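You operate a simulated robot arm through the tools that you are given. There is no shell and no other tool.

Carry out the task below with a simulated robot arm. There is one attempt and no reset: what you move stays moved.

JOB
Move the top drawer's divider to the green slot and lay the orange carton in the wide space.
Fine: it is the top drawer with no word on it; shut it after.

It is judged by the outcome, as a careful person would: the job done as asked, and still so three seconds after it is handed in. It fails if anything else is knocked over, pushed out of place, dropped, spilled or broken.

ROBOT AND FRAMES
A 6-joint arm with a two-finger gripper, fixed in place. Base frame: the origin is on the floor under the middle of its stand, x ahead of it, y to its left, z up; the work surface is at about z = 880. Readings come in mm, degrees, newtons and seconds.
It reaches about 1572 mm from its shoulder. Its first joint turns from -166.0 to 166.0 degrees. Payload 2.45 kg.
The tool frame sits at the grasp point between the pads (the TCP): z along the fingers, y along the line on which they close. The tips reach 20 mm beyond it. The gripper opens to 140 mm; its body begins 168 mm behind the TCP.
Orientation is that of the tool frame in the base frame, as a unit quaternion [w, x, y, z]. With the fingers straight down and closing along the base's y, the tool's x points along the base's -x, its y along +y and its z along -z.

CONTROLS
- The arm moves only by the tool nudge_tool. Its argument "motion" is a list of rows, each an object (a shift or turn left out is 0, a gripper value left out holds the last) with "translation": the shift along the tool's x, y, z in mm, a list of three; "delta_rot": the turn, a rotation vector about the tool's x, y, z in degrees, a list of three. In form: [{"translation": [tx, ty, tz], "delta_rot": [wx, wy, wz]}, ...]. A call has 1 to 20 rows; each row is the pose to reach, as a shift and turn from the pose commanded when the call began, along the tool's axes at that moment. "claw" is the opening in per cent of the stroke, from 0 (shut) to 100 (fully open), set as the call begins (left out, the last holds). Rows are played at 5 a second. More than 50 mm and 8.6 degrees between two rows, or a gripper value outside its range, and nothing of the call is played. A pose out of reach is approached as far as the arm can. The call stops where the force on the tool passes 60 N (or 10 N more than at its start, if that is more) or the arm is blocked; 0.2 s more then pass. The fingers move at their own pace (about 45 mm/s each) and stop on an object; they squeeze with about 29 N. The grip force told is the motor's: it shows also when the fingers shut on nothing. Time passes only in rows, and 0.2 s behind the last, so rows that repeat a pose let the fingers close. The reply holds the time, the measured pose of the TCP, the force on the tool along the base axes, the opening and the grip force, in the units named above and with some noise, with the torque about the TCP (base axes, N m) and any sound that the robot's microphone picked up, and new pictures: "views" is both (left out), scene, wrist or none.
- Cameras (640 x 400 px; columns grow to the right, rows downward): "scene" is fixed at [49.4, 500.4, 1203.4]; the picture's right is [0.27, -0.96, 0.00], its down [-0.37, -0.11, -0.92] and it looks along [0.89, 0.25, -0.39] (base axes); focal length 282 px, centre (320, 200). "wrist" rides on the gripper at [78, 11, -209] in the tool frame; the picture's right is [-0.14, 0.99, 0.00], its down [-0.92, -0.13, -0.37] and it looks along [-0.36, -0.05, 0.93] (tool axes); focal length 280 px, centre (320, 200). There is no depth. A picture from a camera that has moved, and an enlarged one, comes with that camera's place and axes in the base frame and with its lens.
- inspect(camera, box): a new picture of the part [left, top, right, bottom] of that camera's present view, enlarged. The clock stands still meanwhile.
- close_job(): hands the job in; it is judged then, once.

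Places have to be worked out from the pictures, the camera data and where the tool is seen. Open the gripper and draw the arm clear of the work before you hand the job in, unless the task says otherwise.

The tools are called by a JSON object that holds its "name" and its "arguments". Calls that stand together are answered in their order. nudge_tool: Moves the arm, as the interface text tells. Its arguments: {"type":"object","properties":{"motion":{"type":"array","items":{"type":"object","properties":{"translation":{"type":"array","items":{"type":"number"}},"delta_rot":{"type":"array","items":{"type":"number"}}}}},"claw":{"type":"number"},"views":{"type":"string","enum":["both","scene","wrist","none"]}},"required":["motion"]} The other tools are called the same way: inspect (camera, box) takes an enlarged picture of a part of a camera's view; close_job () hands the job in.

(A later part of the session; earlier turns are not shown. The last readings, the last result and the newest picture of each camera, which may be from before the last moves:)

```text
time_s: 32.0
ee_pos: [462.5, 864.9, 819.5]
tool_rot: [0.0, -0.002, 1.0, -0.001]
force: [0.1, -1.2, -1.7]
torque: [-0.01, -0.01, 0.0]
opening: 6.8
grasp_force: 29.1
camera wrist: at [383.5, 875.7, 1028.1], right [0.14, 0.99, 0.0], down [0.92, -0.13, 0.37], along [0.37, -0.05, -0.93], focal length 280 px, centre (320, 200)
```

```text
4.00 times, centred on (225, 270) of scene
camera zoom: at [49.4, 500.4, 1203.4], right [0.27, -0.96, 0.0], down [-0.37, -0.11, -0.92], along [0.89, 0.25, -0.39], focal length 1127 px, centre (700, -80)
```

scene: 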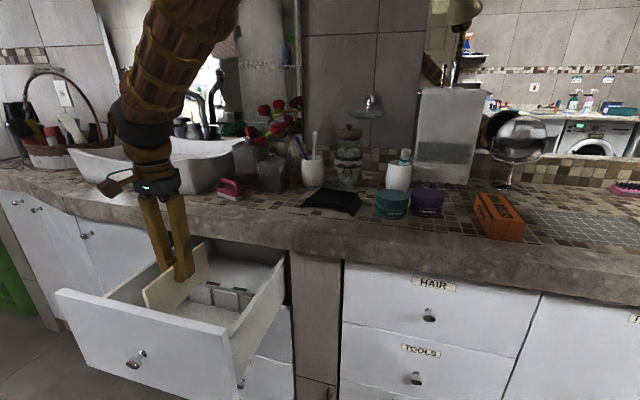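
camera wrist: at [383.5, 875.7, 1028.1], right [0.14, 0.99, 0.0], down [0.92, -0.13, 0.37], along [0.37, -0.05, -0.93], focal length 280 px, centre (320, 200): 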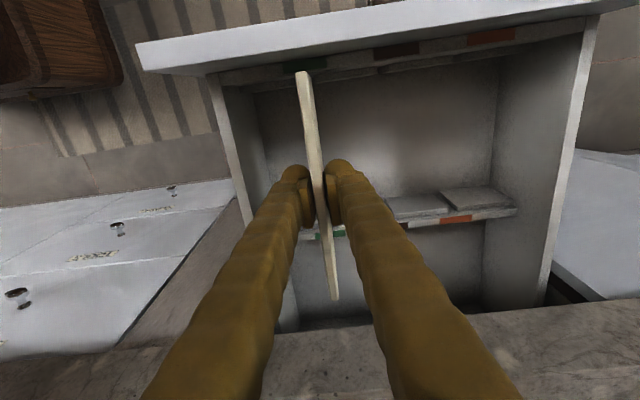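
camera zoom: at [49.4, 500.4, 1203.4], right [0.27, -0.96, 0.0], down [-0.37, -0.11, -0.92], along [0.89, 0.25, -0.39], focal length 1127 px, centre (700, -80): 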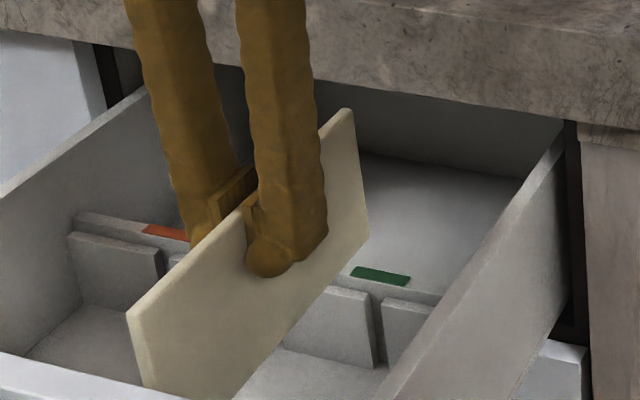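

The plate sits at y≈864.8 and the green slot marks at y≈864.6, with yaw aligned. I'll lower it slowly toward the slot entries.

{"name": "nudge_tool", "arguments": {"motion": [{"translation": [0, -0.1, 20]}, {"translation": [0, -0.1, 40]}, {"translation": [0, -0.1, 50]}, {"translation": [0, -0.1, 58]}, {"translation": [0, -0.1, 66]}, {"translation": [0, -0.1, 74]}], "views": "wrist"}}

{"name": "inspect", "arguments": {"camera": "scene", "box": [150, 220, 300, 320]}}

```text
time_s: 33.4
ee_pos: [463.4, 864.0, 745.8]
tool_rot: [0.001, -0.001, 1.0, -0.001]
force: [0.4, 0.2, -1.0]
torque: [0.01, 0.02, 0.02]
opening: 6.9
grasp_force: 28.8
camera wrist: at [384.0, 876.0, 953.9], right [0.14, 0.99, 0.0], down [0.92, -0.13, 0.37], along [0.37, -0.05, -0.93], focal length 280 px, centre (320, 200)
```

wrist: 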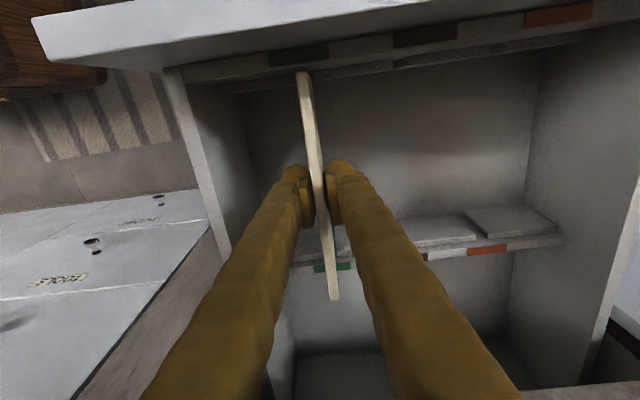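

```text
4.00 times, centred on (225, 270) of scene
camera zoom: at [49.4, 500.4, 1203.4], right [0.27, -0.96, 0.0], down [-0.37, -0.11, -0.92], along [0.89, 0.25, -0.39], focal length 1127 px, centre (700, -80)
```

zoom: 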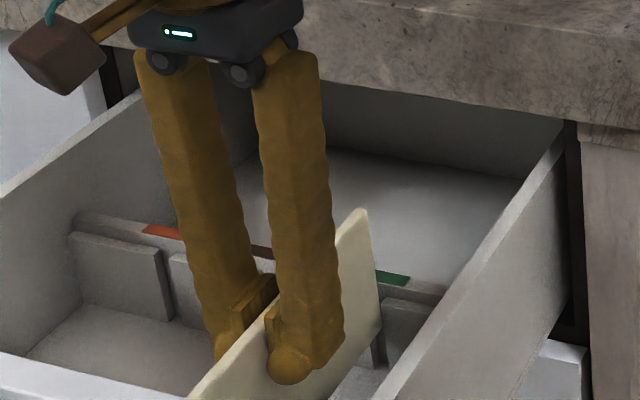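

No contact force and the plate has entered between the blocks. I'll continue down to its original seating height.

{"name": "nudge_tool", "arguments": {"motion": [{"translation": [0, 0, 10]}, {"translation": [0, 0, 20]}, {"translation": [0, 0, 28]}, {"translation": [0, 0, 33]}, {"translation": [0, 0, 36]}], "views": "wrist"}}

{"name": "inspect", "arguments": {"camera": "scene", "box": [150, 220, 300, 320]}}

```text
time_s: 34.6
ee_pos: [462.1, 864.2, 708.9]
tool_rot: [0.0, -0.001, 1.0, 0.0]
force: [0.1, -0.2, 0.3]
torque: [-0.03, -0.04, -0.02]
opening: 6.6
grasp_force: 29.4
camera wrist: at [384.1, 875.5, 918.2], right [0.14, 0.99, 0.0], down [0.92, -0.13, 0.37], along [0.37, -0.05, -0.93], focal length 280 px, centre (320, 200)
```

wrist: 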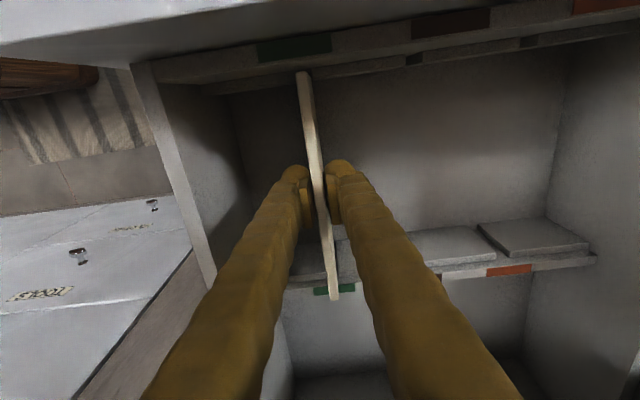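

```text
4.00 times, centred on (225, 270) of scene
camera zoom: at [49.4, 500.4, 1203.4], right [0.27, -0.96, 0.0], down [-0.37, -0.11, -0.92], along [0.89, 0.25, -0.39], focal length 1127 px, centre (700, -80)
```

zoom: 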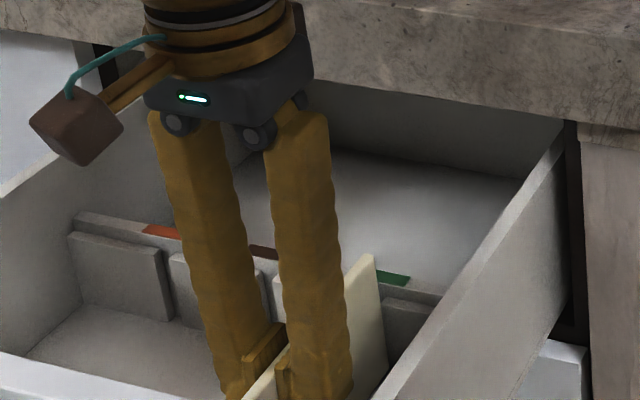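

The divider is seated at the same height as before and the force reads ~0, so the floor bears its weight. I'll open modestly and lift straight away.

{"name": "nudge_tool", "arguments": {"motion": [{"translation": [0, 0, 0]}, {"translation": [0, 0, 0]}, {"translation": [0, 0, 0]}, {"translation": [0, 0, -15]}, {"translation": [0, 0, -40]}, {"translation": [0, 0, -80]}, {"translation": [0, 0, -120]}, {"translation": [0, 0, -165]}, {"translation": [0, 0, -210]}], "claw": 28, "views": "both"}}

{"name": "inspect", "arguments": {"camera": "scene", "box": [130, 220, 300, 330]}}

{"name": "inspect", "arguments": {"camera": "wrist", "box": [180, 40, 480, 240]}}

```text
time_s: 36.6
ee_pos: [463.0, 864.0, 918.3]
tool_rot: [0.0, -0.001, 1.0, -0.002]
force: [-0.1, 0.5, -0.3]
torque: [0.01, -0.01, 0.02]
opening: 38.9
grasp_force: 0.1
camera wrist: at [384.2, 875.2, 1128.2], right [0.14, 0.99, 0.0], down [0.92, -0.13, 0.37], along [0.36, -0.05, -0.93], focal length 280 px, centre (320, 200)
```

scene: 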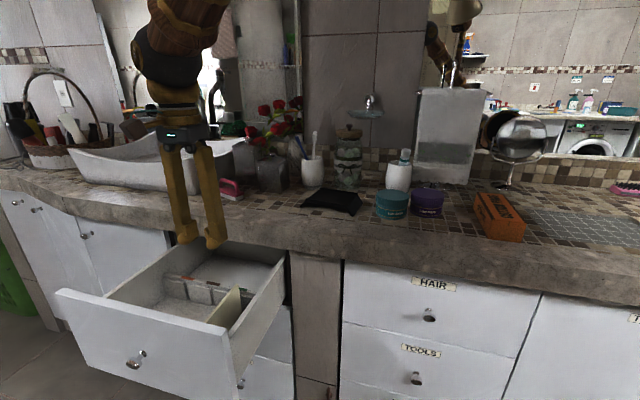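
wrist: 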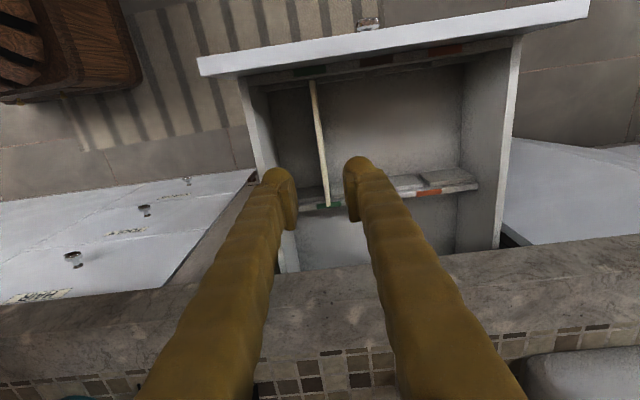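

```text
3.64 times, centred on (215, 275) of scene
camera zoom: at [49.4, 500.4, 1203.4], right [0.27, -0.96, 0.0], down [-0.37, -0.11, -0.92], along [0.89, 0.25, -0.39], focal length 1024 px, centre (702, -73)
```

zoom: 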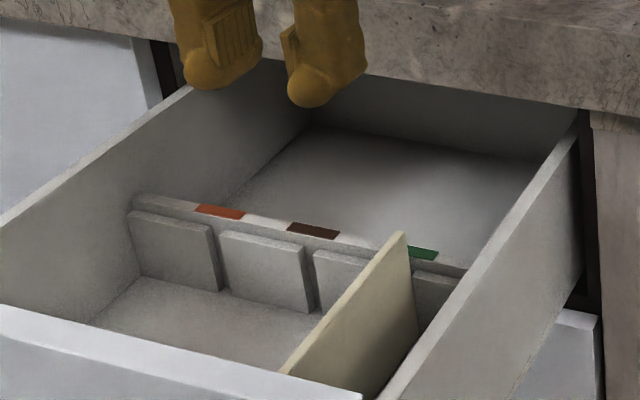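

```text
2.00 times, centred on (330, 140) of wrist
camera zoom: at [384.2, 875.2, 1128.2], right [0.14, 0.99, 0.0], down [0.92, -0.13, 0.37], along [0.36, -0.05, -0.93], focal length 561 px, centre (300, 320)
```

zoom: 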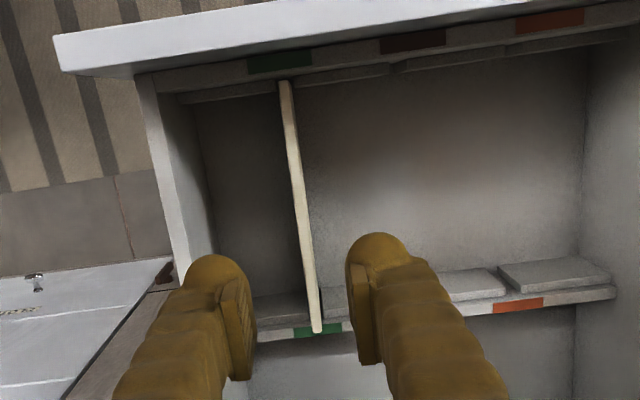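

The divider stands upright in the green slot at both ends, leaving the wide space at y≈868–1105. Next I'll raise the arm and travel over to view the orange carton from above.

{"name": "nudge_tool", "arguments": {"motion": [{"translation": [0, 0, -50]}, {"translation": [0, 0, -100]}, {"translation": [0, 0, -150]}, {"translation": [0, 0, -200]}, {"translation": [-15, -43, -200]}, {"translation": [-30, -86, -200]}, {"translation": [-46, -129, -200]}, {"translation": [-62, -172, -200]}, {"translation": [-77, -215, -200]}, {"translation": [-93, -258, -200]}, {"translation": [-108, -301, -200]}, {"translation": [-124, -344, -200]}, {"translation": [-139, -387, -200]}, {"translation": [-155, -430, -200]}, {"translation": [-170, -473, -200]}, {"translation": [-186, -516, -200]}, {"translation": [-201, -559, -200]}, {"translation": [-217, -600, -200]}], "claw": 72, "views": "both"}}

{"name": "inspect", "arguments": {"camera": "wrist", "box": [210, 110, 430, 290]}}

```text
time_s: 40.4
ee_pos: [679.9, 265.2, 1120.1]
tool_rot: [0.0, 0.0, 1.0, -0.001]
force: [-0.2, -0.2, -0.9]
torque: [-0.01, 0.03, -0.02]
opening: 100.7
grasp_force: 0.1
camera wrist: at [601.7, 276.7, 1328.8], right [0.14, 0.99, 0.0], down [0.92, -0.13, 0.37], along [0.37, -0.05, -0.93], focal length 280 px, centre (320, 200)
```

scene: 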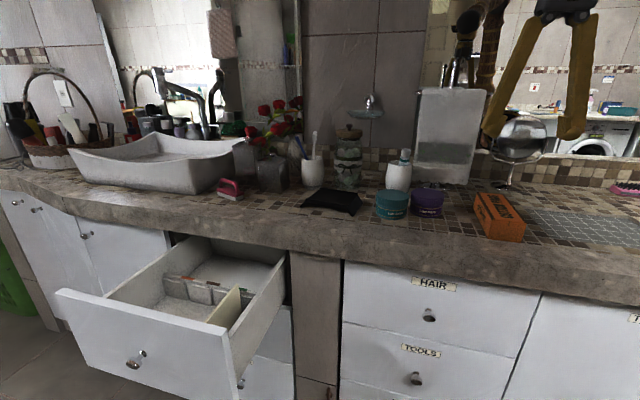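
wrist: 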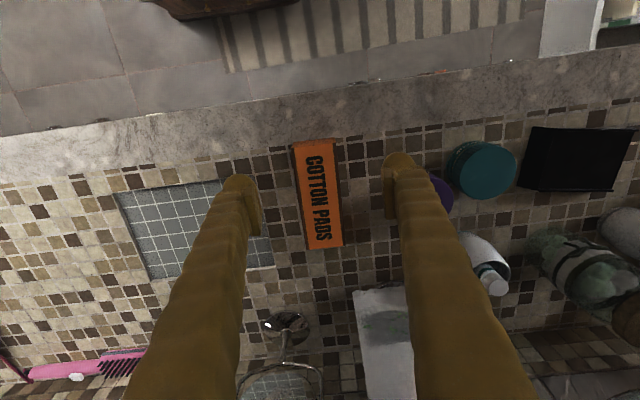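

```text
2.22 times, centred on (320, 200) of wrist
camera zoom: at [601.7, 276.7, 1328.8], right [0.14, 0.99, 0.0], down [0.92, -0.13, 0.37], along [0.37, -0.05, -0.93], focal length 623 px, centre (320, 200)
```

zoom: 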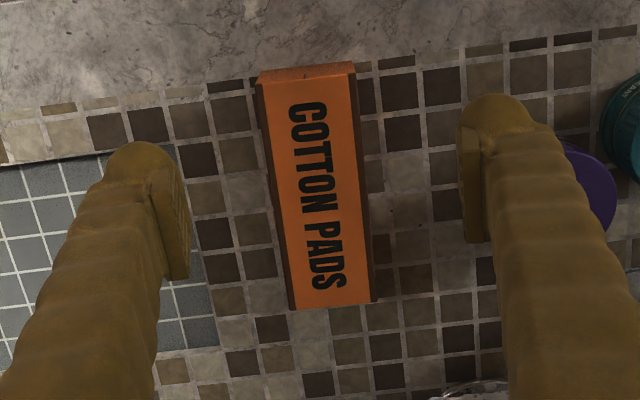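

The carton's top spans x≈675–841 and y≈222–288, about 166×65 mm, centred near (758, 255) with its long axis yawed about −1.7°. I'll move over its centre, match the yaw, and descend partway.

{"name": "nudge_tool", "arguments": {"motion": [{"translation": [-40, -5, 20], "delta_rot": [0, 0, 0.9]}, {"translation": [-78, -10, 40], "delta_rot": [0, 0, 1.7]}, {"translation": [-78, -10, 80], "delta_rot": [0, 0, 1.7]}, {"translation": [-78, -10, 120], "delta_rot": [0, 0, 1.7]}], "views": "both"}}

{"name": "inspect", "arguments": {"camera": "wrist", "box": [210, 60, 430, 260]}}

{"name": "inspect", "arguments": {"camera": "scene", "box": [400, 100, 600, 260]}}

```text
time_s: 41.4
ee_pos: [759.3, 256.3, 999.2]
tool_rot: [0.001, 0.015, 1.0, -0.001]
force: [-0.5, -0.7, -1.0]
torque: [0.01, -0.01, 0.0]
opening: 101.0
grasp_force: 0.0
camera wrist: at [680.3, 269.0, 1209.1], right [0.17, 0.99, 0.0], down [0.92, -0.15, 0.37], along [0.36, -0.06, -0.93], focal length 280 px, centre (320, 200)
```

scene: 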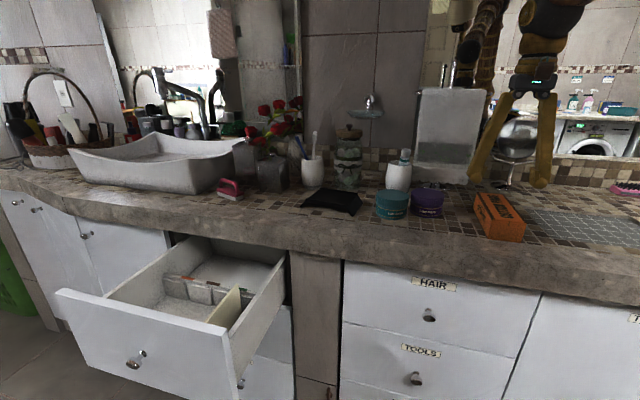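
wrist: 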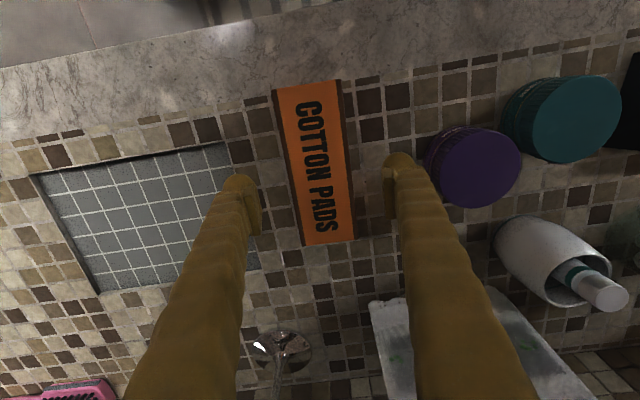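

```text
2.00 times, centred on (320, 160) of wrist
camera zoom: at [680.3, 269.0, 1209.1], right [0.17, 0.99, 0.0], down [0.92, -0.15, 0.37], along [0.36, -0.06, -0.93], focal length 561 px, centre (320, 280)
```

zoom: 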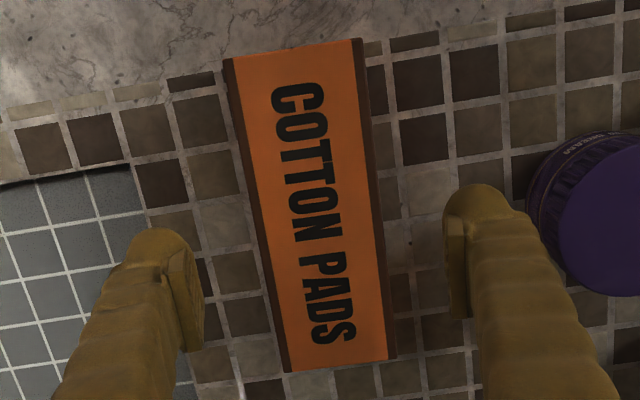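

```text
2.50 times, centred on (500, 180) of scene
camera zoom: at [49.4, 500.4, 1203.4], right [0.27, -0.96, 0.0], down [-0.37, -0.11, -0.92], along [0.89, 0.25, -0.39], focal length 704 px, centre (-130, 250)
```

zoom: 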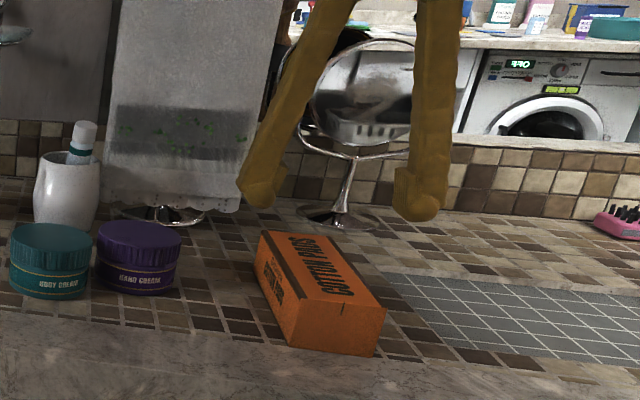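

The carton is centred under the TCP and yaw-aligned. I'll descend to z≈911, with the tips about 11 mm above the counter and one finger on each long side.

{"name": "nudge_tool", "arguments": {"motion": [{"translation": [0, 0, 30]}, {"translation": [0, 0, 60]}, {"translation": [0, 0, 80]}, {"translation": [0, 0, 88]}, {"translation": [0, 0, 88]}], "views": "both"}}

{"name": "inspect", "arguments": {"camera": "scene", "box": [400, 120, 560, 260]}}

```text
time_s: 42.6
ee_pos: [758.6, 255.0, 911.1]
tool_rot: [0.0, 0.014, 1.0, -0.001]
force: [0.1, 1.1, -0.5]
torque: [-0.03, 0.01, -0.01]
opening: 100.9
grasp_force: 0.1
camera wrist: at [680.2, 268.1, 1121.3], right [0.17, 0.99, 0.0], down [0.92, -0.15, 0.37], along [0.36, -0.06, -0.93], focal length 280 px, centre (320, 200)
```

scene: 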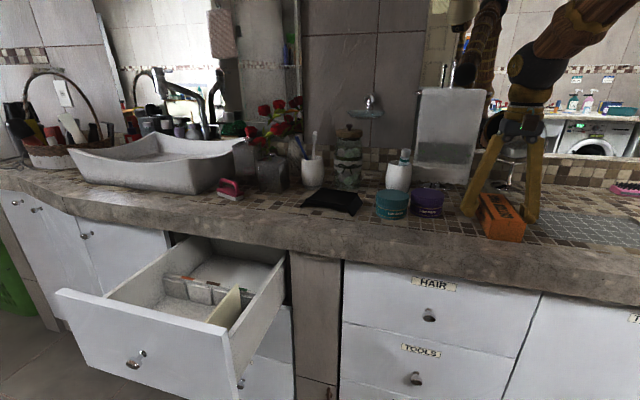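
wrist: 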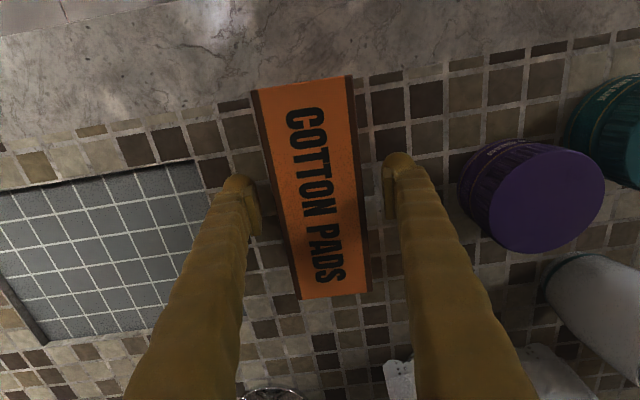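

```text
2.86 times, centred on (480, 190) of scene
camera zoom: at [49.4, 500.4, 1203.4], right [0.27, -0.96, 0.0], down [-0.37, -0.11, -0.92], along [0.89, 0.25, -0.39], focal length 805 px, centre (-137, 229)
```

zoom: 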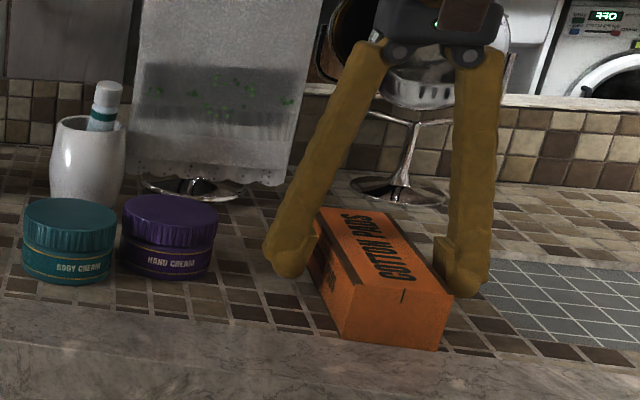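

Fingers are on both sides of the carton with clearance to the purple jar. Closing on it now.

{"name": "nudge_tool", "arguments": {"motion": [{"translation": [0, 0, 0]}, {"translation": [0, 0, 0]}, {"translation": [0, 0, 0]}, {"translation": [0, 0, 0]}, {"translation": [0, 0, 0]}], "claw": 0, "views": "none"}}

```text
time_s: 43.8
ee_pos: [757.7, 254.6, 912.0]
tool_rot: [0.0, 0.014, 1.0, -0.001]
force: [0.4, 0.8, -0.6]
torque: [-0.04, 0.04, 0.06]
opening: 67.5
grasp_force: 29.0
```

Gripped at 67.5 mm width with 29 N. I'll lift straight up and check the hold.

{"name": "nudge_tool", "arguments": {"motion": [{"translation": [0, 0, -10]}, {"translation": [0, 0, -30]}, {"translation": [0, 0, -60]}, {"translation": [0, 0, -100]}, {"translation": [0, 0, -140]}, {"translation": [0, 0, -180]}, {"translation": [0, 0, -208]}], "views": "both"}}

```text
time_s: 45.4
ee_pos: [756.6, 254.6, 1119.2]
tool_rot: [0.0, 0.014, 1.0, -0.001]
force: [0.6, -0.4, -0.7]
torque: [0.0, -0.04, -0.01]
opening: 67.5
grasp_force: 29.2
camera wrist: at [679.3, 268.8, 1328.9], right [0.17, 0.99, 0.0], down [0.92, -0.15, 0.37], along [0.36, -0.06, -0.93], focal length 280 px, centre (320, 200)
```

scene: 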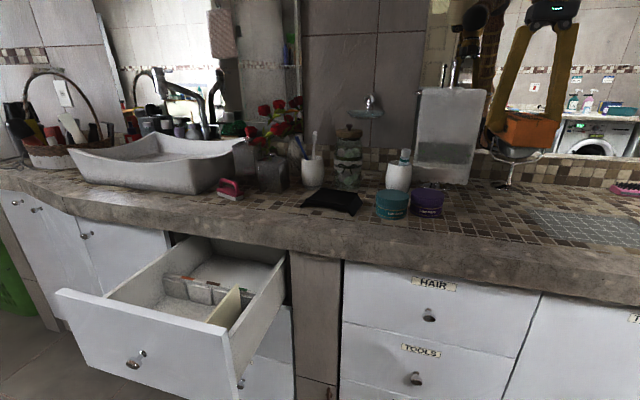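
wrist: 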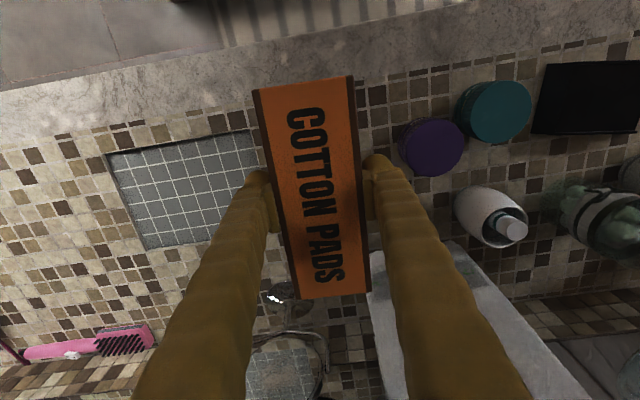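

The carton is held securely and nothing else moved. I'll carry it at this height to above the wide space, centred near (461, 987), turning it 90° so its length runs along y.

{"name": "nudge_tool", "arguments": {"motion": [{"translation": [18.56, 42.57, 0], "delta_rot": [0, 0, -5.39]}, {"translation": [37.1, 85.1, 0], "delta_rot": [0, 0, -10.78]}, {"translation": [55.7, 127.7, 0], "delta_rot": [0, 0, -16.16]}, {"translation": [74.2, 170.3, 0], "delta_rot": [0, 0, -21.55]}, {"translation": [92.8, 212.9, 0], "delta_rot": [0, 0, -26.94]}, {"translation": [111.4, 255.4, 0], "delta_rot": [0, 0, -32.33]}, {"translation": [129.9, 298.0, 0], "delta_rot": [0, 0, -37.72]}, {"translation": [148.5, 340.6, 0], "delta_rot": [0, 0, -43.1]}, {"translation": [167.0, 383.1, 0], "delta_rot": [0, 0, -48.5]}, {"translation": [185.6, 425.7, 0], "delta_rot": [0, 0, -53.9]}, {"translation": [204.2, 468.3, 0], "delta_rot": [0, 0, -59.3]}, {"translation": [222.7, 510.8, 0], "delta_rot": [0, 0, -64.7]}, {"translation": [241.3, 553.4, 0], "delta_rot": [0, 0, -70.0]}, {"translation": [259.8, 596.0, 0], "delta_rot": [0, 0, -75.4]}, {"translation": [278.4, 638.6, 0], "delta_rot": [0, 0, -80.8]}, {"translation": [297.0, 681.1, 0], "delta_rot": [0, 0, -86.2]}, {"translation": [315.5, 723.7, 0], "delta_rot": [0, 0, -91.6]}, {"translation": [315.5, 723.7, 0], "delta_rot": [0, 0, -91.6]}], "views": "both"}}

```text
time_s: 49.2
ee_pos: [464.7, 986.4, 1117.6]
tool_rot: [0.001, 0.707, -0.707, 0.0]
force: [-0.1, 0.3, -1.4]
torque: [0.01, -0.01, -0.02]
opening: 67.4
grasp_force: 29.5
camera wrist: at [452.6, 909.7, 1326.7], right [-0.99, 0.14, 0.0], down [0.13, 0.92, 0.37], along [0.05, 0.36, -0.93], focal length 280 px, centre (320, 200)
```

scene: 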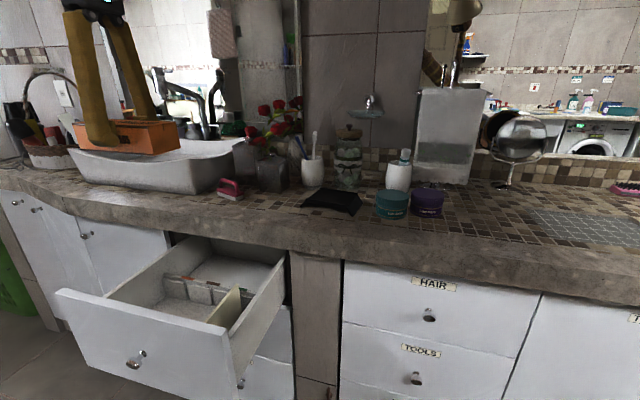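
wrist: 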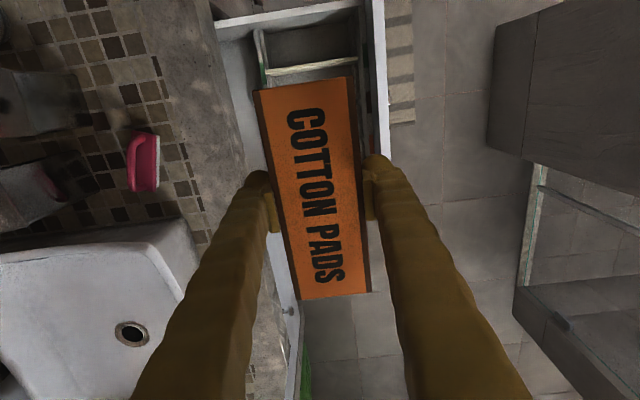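

The carton is now crosswise above the wide space. I'll trim x by −2 mm and descend until it's just above the drawer's top edge, then check alignment.

{"name": "nudge_tool", "arguments": {"motion": [{"translation": [0, 2, 45]}, {"translation": [0, 2, 90]}, {"translation": [0, 2, 135]}, {"translation": [0, 2, 180]}, {"translation": [0, 2, 225]}, {"translation": [0, 2, 262]}, {"translation": [0, 2, 262]}], "views": "both"}}

{"name": "inspect", "arguments": {"camera": "scene", "box": [40, 170, 310, 360]}}

{"name": "inspect", "arguments": {"camera": "wrist", "box": [150, 0, 470, 220]}}

```text
time_s: 50.8
ee_pos: [461.9, 987.3, 855.1]
tool_rot: [-0.001, -0.707, 0.707, 0.0]
force: [-0.3, 0.0, -1.0]
torque: [-0.03, 0.01, 0.01]
opening: 67.3
grasp_force: 28.7
camera wrist: at [449.7, 909.0, 1065.8], right [-0.99, 0.14, 0.0], down [0.13, 0.92, 0.37], along [0.05, 0.36, -0.93], focal length 280 px, centre (320, 200)
```

scene: 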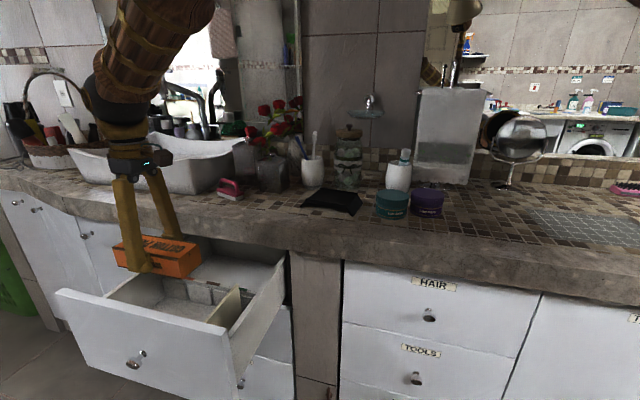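
wrist: 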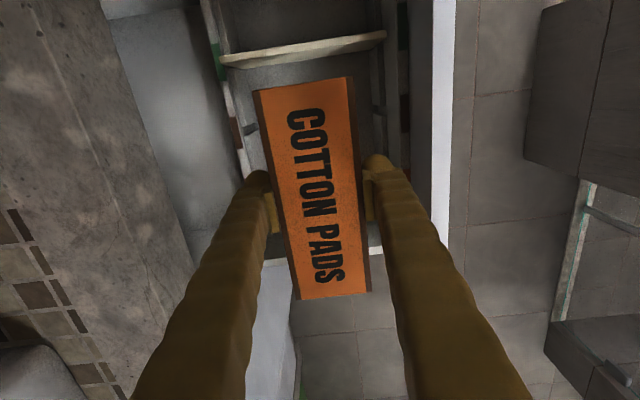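

```text
2.11 times, centred on (175, 265) of scene
camera zoom: at [49.4, 500.4, 1203.4], right [0.27, -0.96, 0.0], down [-0.37, -0.11, -0.92], along [0.89, 0.25, -0.39], focal length 593 px, centre (625, 63)
```

zoom: 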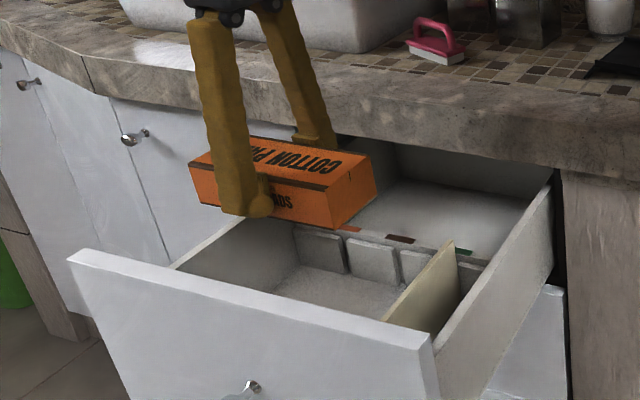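

```text
1.82 times, centred on (310, 110) of wrist
camera zoom: at [449.7, 909.0, 1065.8], right [-0.99, 0.14, 0.0], down [0.13, 0.92, 0.37], along [0.05, 0.36, -0.93], focal length 510 px, centre (338, 364)
```

zoom: 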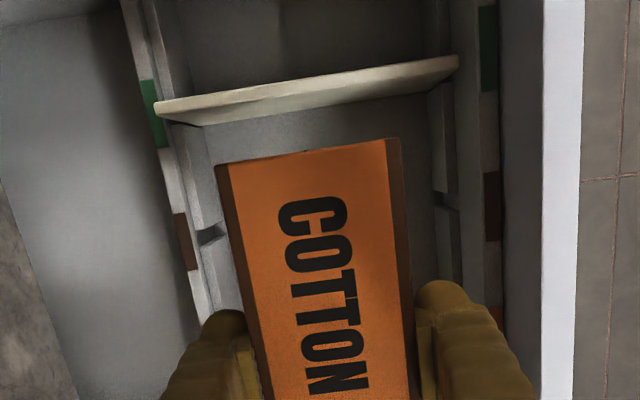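

Alignment looks good: about 36 mm clearance to the divider and the left wall, and 20 mm from the fingers to the blocks. I'll descend to z≈700, with the carton's bottom still about 25 mm off the drawer floor.

{"name": "nudge_tool", "arguments": {"motion": [{"translation": [0, 0, 30]}, {"translation": [0, 0, 60]}, {"translation": [0, 0, 90]}, {"translation": [0, 0, 120]}, {"translation": [0, 0, 140]}, {"translation": [0, 0, 155]}], "views": "both"}}

{"name": "inspect", "arguments": {"camera": "scene", "box": [60, 190, 310, 350]}}

```text
time_s: 52.2
ee_pos: [461.9, 986.6, 700.6]
tool_rot: [0.001, 0.707, -0.707, 0.0]
force: [0.6, 0.0, -0.2]
torque: [-0.03, 0.01, 0.02]
opening: 67.3
grasp_force: 28.6
camera wrist: at [449.9, 909.1, 910.4], right [-0.99, 0.14, 0.0], down [0.13, 0.92, 0.37], along [0.05, 0.36, -0.93], focal length 280 px, centre (320, 200)
```

scene: 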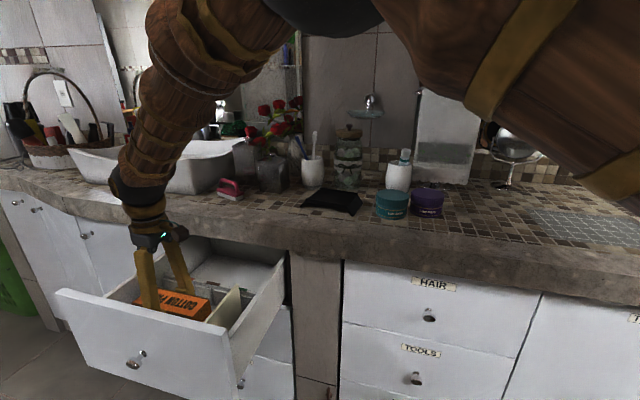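
wrist: 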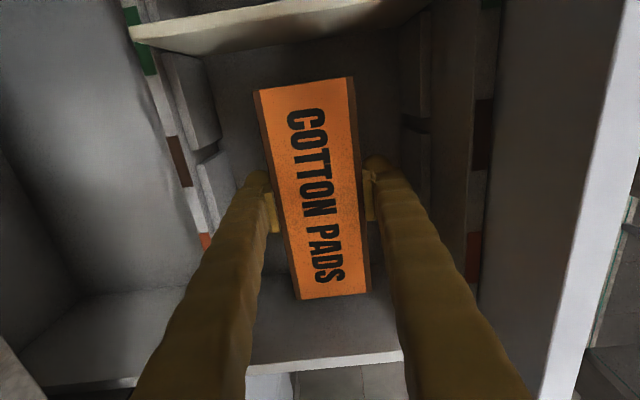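

```text
2.50 times, centred on (185, 270) of scene
camera zoom: at [49.4, 500.4, 1203.4], right [0.27, -0.96, 0.0], down [-0.37, -0.11, -0.92], along [0.89, 0.25, -0.39], focal length 704 px, centre (658, 25)
```

zoom: 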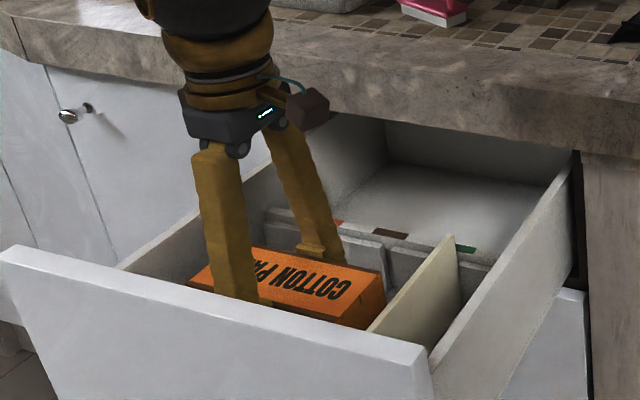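

All clear so far. I'll lower further in small steps, looking for floor contact.

{"name": "nudge_tool", "arguments": {"motion": [{"translation": [0, 0, 5]}, {"translation": [0, 0, 10]}, {"translation": [0, 0, 14]}], "views": "none"}}

```text
time_s: 53.0
ee_pos: [461.8, 987.1, 687.6]
tool_rot: [-0.001, -0.707, 0.707, -0.001]
force: [0.2, -0.2, -1.5]
torque: [0.07, -0.02, 0.06]
opening: 67.4
grasp_force: 28.6
```

No contact yet. Continuing with smaller steps.

{"name": "nudge_tool", "arguments": {"motion": [{"translation": [0, 0, 2]}, {"translation": [0, 0, 4]}, {"translation": [0, 0, 6]}], "views": "none"}}

```text
time_s: 53.8
ee_pos: [462.0, 987.0, 680.9]
tool_rot: [0.001, 0.707, -0.707, 0.0]
force: [0.4, 0.0, -1.8]
torque: [0.01, 0.0, 0.02]
opening: 67.2
grasp_force: 28.9
```

Still free. Continuing down 6 mm.

{"name": "nudge_tool", "arguments": {"motion": [{"translation": [0, 0, 1.5]}, {"translation": [0, 0, 3]}, {"translation": [0, 0, 4.5]}, {"translation": [0, 0, 6]}], "views": "wrist"}}

{"name": "inspect", "arguments": {"camera": "scene", "box": [100, 230, 270, 340]}}

```text
time_s: 54.8
ee_pos: [461.6, 986.5, 675.0]
tool_rot: [0.001, 0.707, -0.707, 0.0]
force: [-0.7, 0.0, -0.9]
torque: [-0.02, -0.02, 0.02]
opening: 67.2
grasp_force: 28.7
camera wrist: at [450.3, 909.3, 885.1], right [-0.99, 0.14, 0.0], down [0.13, 0.92, 0.37], along [0.05, 0.36, -0.93], focal length 280 px, centre (320, 200)
```

wrist: 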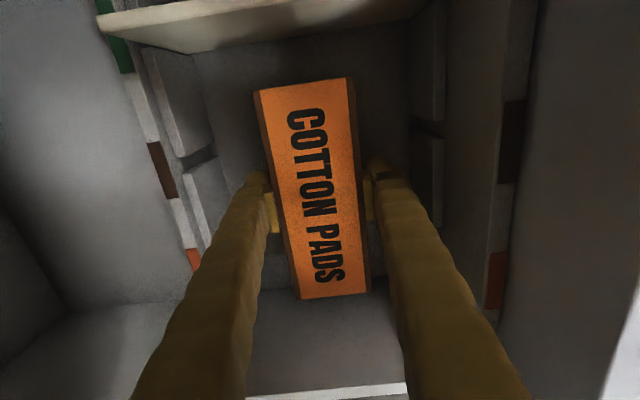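

```text
3.64 times, centred on (185, 285) of scene
camera zoom: at [49.4, 500.4, 1203.4], right [0.27, -0.96, 0.0], down [-0.37, -0.11, -0.92], along [0.89, 0.25, -0.39], focal length 1024 px, centre (811, -109)
```

zoom: 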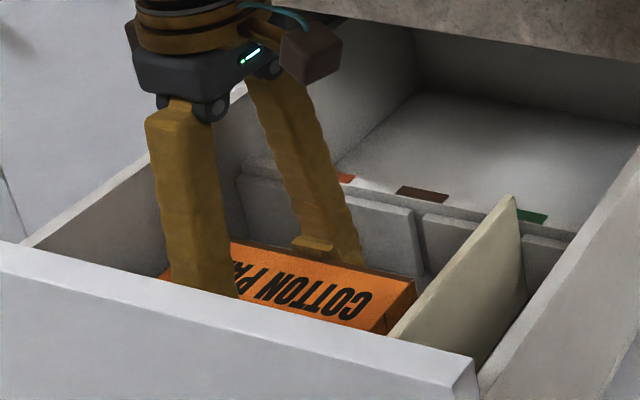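

Still no contact and the hand is clear of the panel and counter. Continuing to lower.

{"name": "nudge_tool", "arguments": {"motion": [{"translation": [0, 0, 1.5]}, {"translation": [0, 0, 3]}, {"translation": [0, 0, 4.5]}, {"translation": [0, 0, 6]}], "views": "none"}}

```text
time_s: 55.8
ee_pos: [462.5, 986.9, 669.1]
tool_rot: [0.001, 0.707, -0.707, 0.0]
force: [-0.2, 0.4, -1.4]
torque: [-0.02, -0.01, 0.03]
opening: 67.3
grasp_force: 28.5
```

{"name": "nudge_tool", "arguments": {"motion": [{"translation": [0, 0, 1.5]}, {"translation": [0, 0, 3]}, {"translation": [0, 0, 4.5]}, {"translation": [0, 0, 6]}], "views": "none"}}

```text
time_s: 56.8
ee_pos: [460.9, 987.1, 662.2]
tool_rot: [0.001, 0.707, -0.707, 0.001]
force: [-0.7, -0.5, -0.9]
torque: [-0.02, -0.03, 0.02]
opening: 67.4
grasp_force: 29.1
```

Readings show no contact at TCP z=662 (carton bottom near 630), so the floor is lower than I estimated. I'll continue down in 1.5 mm rows.

{"name": "nudge_tool", "arguments": {"motion": [{"translation": [0, 0, 1.5]}, {"translation": [0, 0, 3]}, {"translation": [0, 0, 4.5]}, {"translation": [0, 0, 6]}], "views": "both"}}

{"name": "inspect", "arguments": {"camera": "scene", "box": [100, 230, 270, 340]}}

```text
time_s: 57.8
ee_pos: [463.6, 988.5, 659.5]
tool_rot: [0.0, 0.707, -0.707, 0.0]
force: [-1.2, -12.5, 42.0]
torque: [-0.5, -0.03, -0.04]
opening: 67.4
grasp_force: 29.1
camera wrist: at [450.6, 909.1, 869.8], right [-0.99, 0.14, 0.0], down [0.13, 0.92, 0.37], along [0.05, 0.37, -0.93], focal length 280 px, centre (320, 200)
```

scene: 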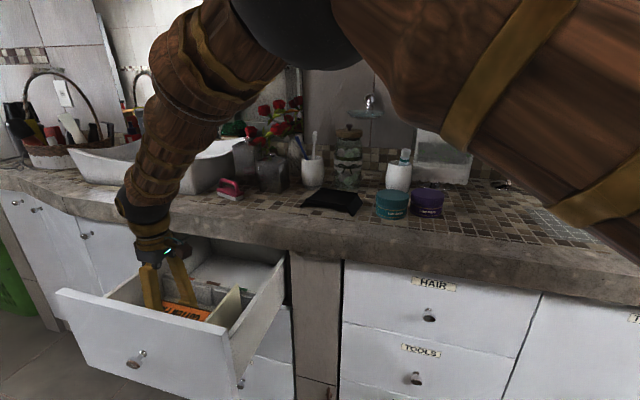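
wrist: 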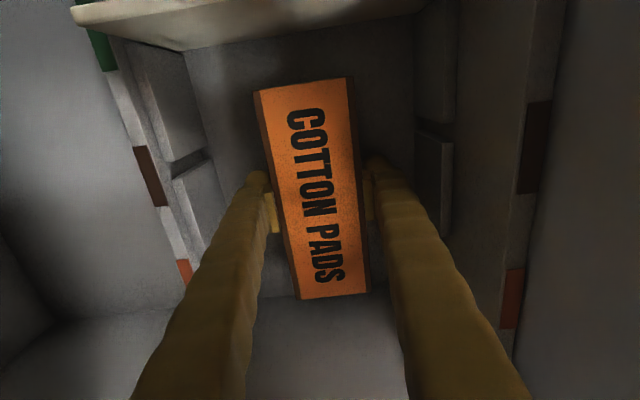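

```text
3.64 times, centred on (185, 285) of scene
camera zoom: at [49.4, 500.4, 1203.4], right [0.27, -0.96, 0.0], down [-0.37, -0.11, -0.92], along [0.89, 0.25, -0.39], focal length 1024 px, centre (811, -109)
```

zoom: 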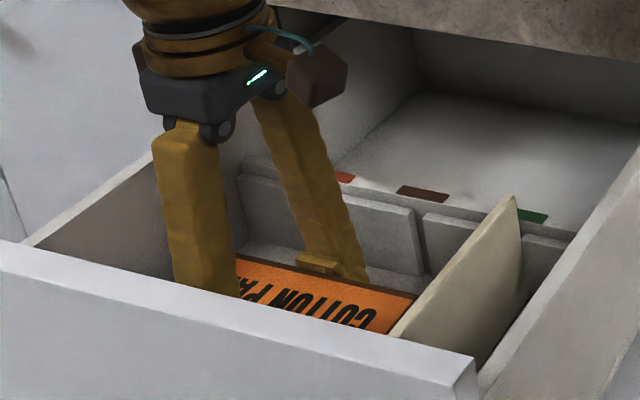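

Floor contact: +42 N in z at TCP z≈659. I'll back off 2 mm to unload the press before releasing.

{"name": "nudge_tool", "arguments": {"motion": [{"translation": [0, 0, -1]}, {"translation": [0, 0, -2]}, {"translation": [0, 0, -2]}], "views": "none"}}

```text
time_s: 58.6
ee_pos: [462.1, 986.9, 658.9]
tool_rot: [0.0, -0.707, 0.707, 0.0]
force: [0.4, 5.3, 33.5]
torque: [0.31, -0.06, -0.03]
opening: 67.4
grasp_force: 28.6
```

Still 33 N of press, so I'll back off a bit more.

{"name": "nudge_tool", "arguments": {"motion": [{"translation": [0, 0, -0.8]}, {"translation": [0, 0, -1.5]}, {"translation": [0, 0, -1.5]}], "views": "none"}}

```text
time_s: 59.4
ee_pos: [461.6, 986.7, 660.2]
tool_rot: [-0.001, -0.707, 0.707, -0.001]
force: [-1.7, 5.9, 14.9]
torque: [0.21, -0.08, 0.03]
opening: 67.2
grasp_force: 29.0
```

Down to 15 N. One more small relief, then I'll open just enough (about 84 mm) to release without touching the blocks, and rise straight up.

{"name": "nudge_tool", "arguments": {"motion": [{"translation": [0, 0, -0.7]}, {"translation": [0, 0, -0.7]}], "views": "none"}}

{"name": "nudge_tool", "arguments": {"motion": [{"translation": [0, 0, 0]}, {"translation": [0, 0, 0]}, {"translation": [0, 0, 0]}], "claw": 60, "views": "both"}}

```text
time_s: 60.0
ee_pos: [461.7, 986.7, 659.6]
tool_rot: [-0.002, -0.707, 0.707, -0.001]
force: [-1.2, -0.2, 1.1]
torque: [0.01, -0.03, 0.0]
opening: 67.4
grasp_force: 29.2
```

```text
time_s: 60.8
ee_pos: [461.7, 987.0, 660.9]
tool_rot: [0.001, 0.707, -0.707, 0.001]
force: [0.0, 0.0, -0.5]
torque: [-0.01, 0.01, 0.0]
opening: 84.2
grasp_force: 0.1
camera wrist: at [450.2, 909.4, 870.7], right [-0.99, 0.14, 0.0], down [0.13, 0.92, 0.37], along [0.05, 0.36, -0.93], focal length 280 px, centre (320, 200)
```

scene: 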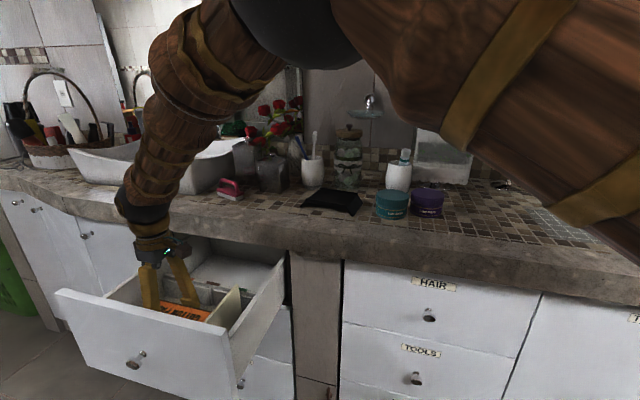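
wrist: 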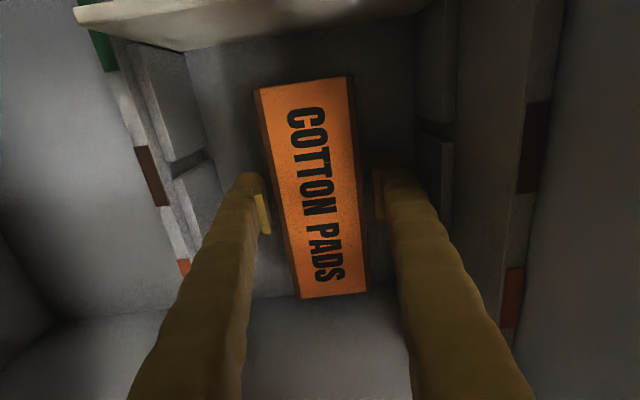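

The carton rests flat on the drawer floor and the fingers are free of it. I'll rise straight up, well clear of the drawer.

{"name": "nudge_tool", "arguments": {"motion": [{"translation": [0, 0, -15]}, {"translation": [0, 0, -40]}, {"translation": [0, 0, -80]}, {"translation": [0, 0, -120]}, {"translation": [0, 0, -165]}, {"translation": [0, 0, -210]}, {"translation": [0, 0, -255]}, {"translation": [0, 0, -300]}, {"translation": [0, 0, -345]}, {"translation": [0, 0, -390]}, {"translation": [0, 0, -435]}], "views": "both"}}

{"name": "inspect", "arguments": {"camera": "scene", "box": [50, 220, 310, 380]}}

{"name": "inspect", "arguments": {"camera": "wrist", "box": [190, 60, 450, 260]}}

```text
time_s: 63.2
ee_pos: [460.6, 987.8, 1095.8]
tool_rot: [-0.001, -0.707, 0.708, -0.001]
force: [0.1, 0.0, -1.1]
torque: [-0.05, 0.02, -0.02]
opening: 83.8
grasp_force: 0.1
camera wrist: at [449.3, 910.1, 1305.8], right [-0.99, 0.14, 0.0], down [0.13, 0.92, 0.37], along [0.05, 0.36, -0.93], focal length 280 px, centre (320, 200)
```

scene: 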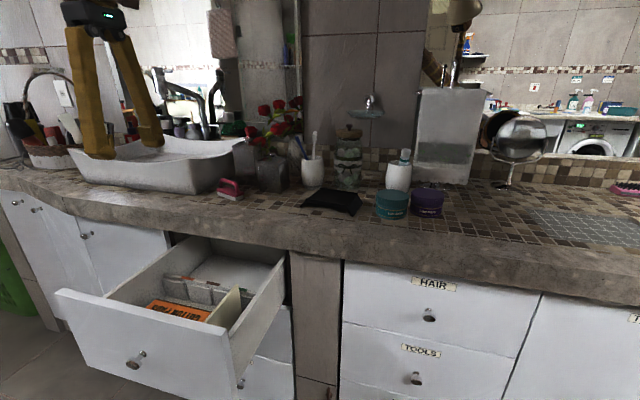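
wrist: 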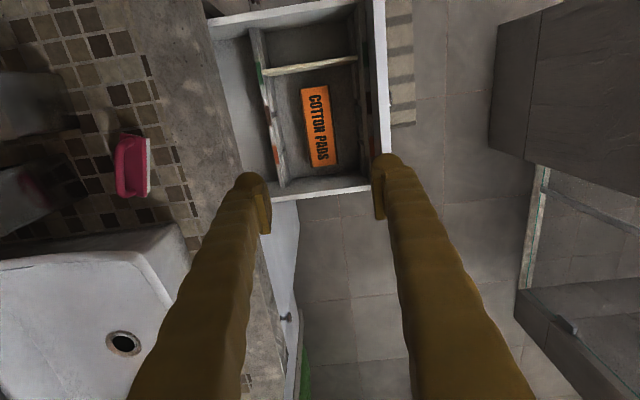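

```text
2.46 times, centred on (180, 300) of scene
camera zoom: at [49.4, 500.4, 1203.4], right [0.27, -0.96, 0.0], down [-0.37, -0.11, -0.92], along [0.89, 0.25, -0.39], focal length 694 px, centre (665, -46)
```

zoom: 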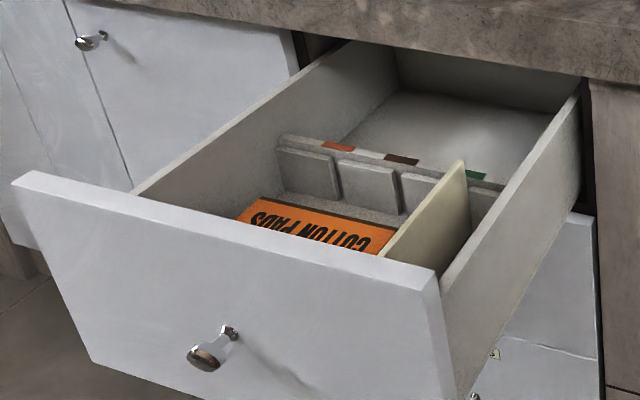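

```text
2.00 times, centred on (320, 160) of wrist
camera zoom: at [449.3, 910.1, 1305.8], right [-0.99, 0.14, 0.0], down [0.13, 0.92, 0.37], along [0.05, 0.36, -0.93], focal length 561 px, centre (320, 280)
```

zoom: 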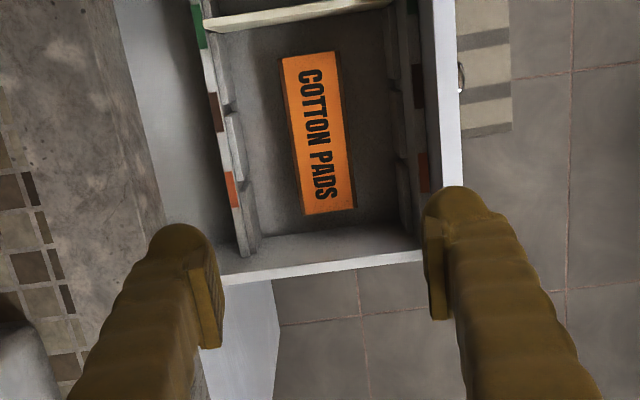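

The carton lies flat in the wide space and the divider stands in the green slot. To shut the drawer I'll first turn the gripper back, shut the fingers, and move to in front of the panel at a safe height.

{"name": "nudge_tool", "arguments": {"motion": [{"translation": [3.8, 18.2, 0], "delta_rot": [0, 0, 8.18]}, {"translation": [7.6, 36.4, 0], "delta_rot": [0, 0, 16.36]}, {"translation": [11.4, 54.6, 0], "delta_rot": [0, 0, 24.55]}, {"translation": [15.2, 72.7, 0], "delta_rot": [0, 0, 32.73]}, {"translation": [19, 91, 0], "delta_rot": [0, 0, 40.9]}, {"translation": [22.9, 109, 0], "delta_rot": [0, 0, 49.1]}, {"translation": [26.7, 127, 0], "delta_rot": [0, 0, 57.27]}, {"translation": [30.5, 145.5, 0], "delta_rot": [0, 0, 65.45]}, {"translation": [34.3, 163.6, 0], "delta_rot": [0, 0, 73.6]}, {"translation": [38.2, 181.8, 0], "delta_rot": [0, 0, 81.8]}, {"translation": [42, 200, 0], "delta_rot": [0, 0, 90]}, {"translation": [42, 200, 0], "delta_rot": [0, 0, 90]}], "claw": 0, "views": "none"}}

```text
time_s: 65.8
ee_pos: [260.0, 945.6, 1096.4]
tool_rot: [0.001, 0.0, 1.0, 0.0]
force: [-0.5, 0.3, 0.1]
torque: [-0.01, 0.04, -0.02]
opening: 0.0
grasp_force: 29.1
```

The gripper is shut and centred in front of the drawer. I'll pitch it horizontal and descend to z≈657, just below the knob height, still about 35 mm short of the knob.

{"name": "nudge_tool", "arguments": {"motion": [{"delta_rot": [0, -8.2, 0]}, {"delta_rot": [0, -16.4, 0]}, {"delta_rot": [0, -24.6, 0]}, {"delta_rot": [0, -32.8, 0]}, {"delta_rot": [0, -41, 0]}, {"delta_rot": [0, -49.2, 0]}, {"delta_rot": [0, -57.4, 0]}, {"delta_rot": [0, -65.6, 0]}, {"delta_rot": [0, -73.8, 0]}, {"delta_rot": [0, -82, 0]}, {"delta_rot": [0, -90, 0]}, {"translation": [0, 0, 49], "delta_rot": [0, -90, 0]}, {"translation": [0, 0, 98], "delta_rot": [0, -90, 0]}, {"translation": [0, 0, 147], "delta_rot": [0, -90, 0]}, {"translation": [0, 0, 196], "delta_rot": [0, -90, 0]}, {"translation": [0, 0, 245], "delta_rot": [0, -90, 0]}, {"translation": [0, 0, 294], "delta_rot": [0, -90, 0]}, {"translation": [0, 0, 343], "delta_rot": [0, -90, 0]}, {"translation": [0, 0, 392], "delta_rot": [0, -90, 0]}, {"translation": [0, 0, 440], "delta_rot": [0, -90, 0]}], "views": "both"}}

```text
time_s: 70.0
ee_pos: [259.5, 943.7, 656.1]
tool_rot: [0.707, 0.0, 0.707, 0.0]
force: [0.6, 0.2, 0.5]
torque: [0.03, 0.08, -0.03]
opening: 0.0
grasp_force: 29.5
camera wrist: at [50.6, 955.1, 578.5], right [0.0, 0.99, 0.14], down [-0.37, -0.13, 0.92], along [0.93, -0.05, 0.37], focal length 280 px, centre (320, 200)
```

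scene: 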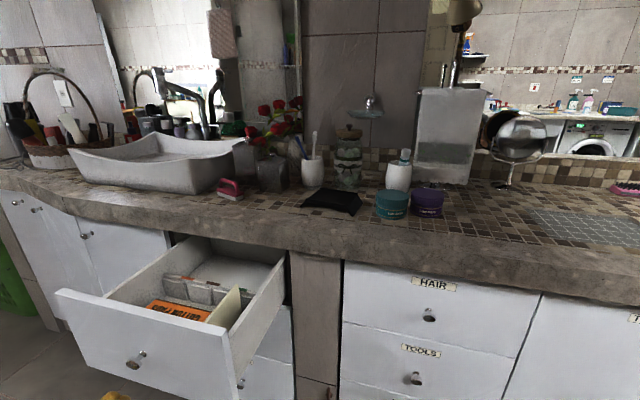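
wrist: 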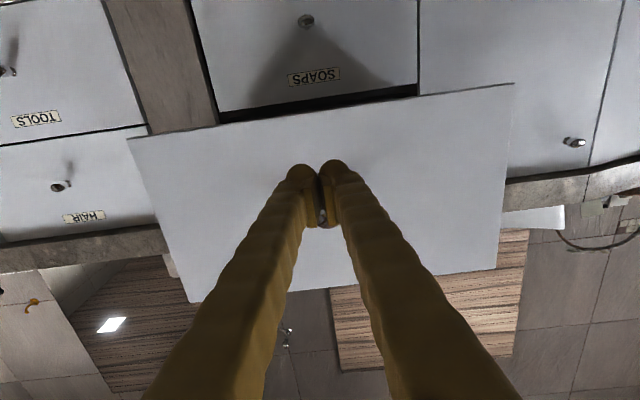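

The panel face is ahead and the shut fingers are just below the knob. I'll drop 9 mm more for knob clearance, then push forward, starting gently at contact around +62 mm.

{"name": "nudge_tool", "arguments": {"motion": [{"translation": [9, 2, 10]}, {"translation": [9, 2, 30]}, {"translation": [9, 2, 48]}, {"translation": [9, 2, 56]}, {"translation": [9, 2, 62]}, {"translation": [9, 2, 68]}, {"translation": [9, 2, 76]}, {"translation": [9, 2, 88]}], "views": "both"}}

```text
time_s: 71.8
ee_pos: [349.8, 946.9, 648.0]
tool_rot: [0.707, -0.001, 0.707, -0.001]
force: [-0.5, 0.1, -0.4]
torque: [0.01, -0.01, 0.02]
opening: 0.1
grasp_force: 28.9
camera wrist: at [140.0, 957.5, 570.1], right [0.0, 0.99, 0.14], down [-0.37, -0.13, 0.92], along [0.93, -0.05, 0.37], focal length 280 px, centre (320, 200)
```

scene: 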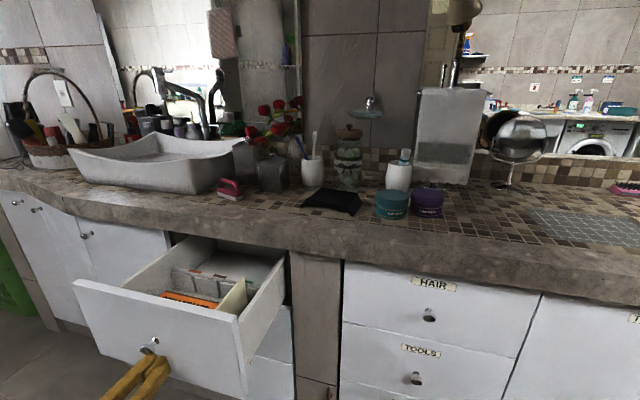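
wrist: 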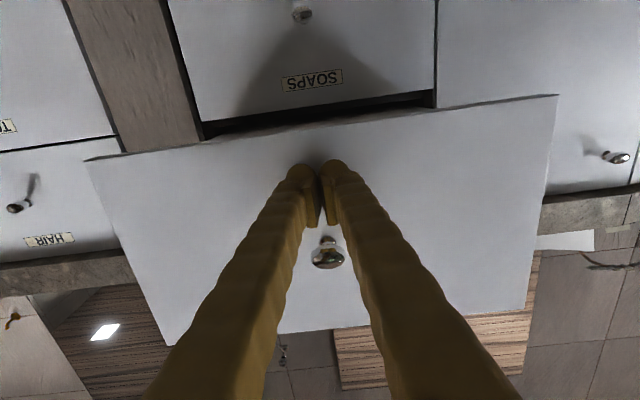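

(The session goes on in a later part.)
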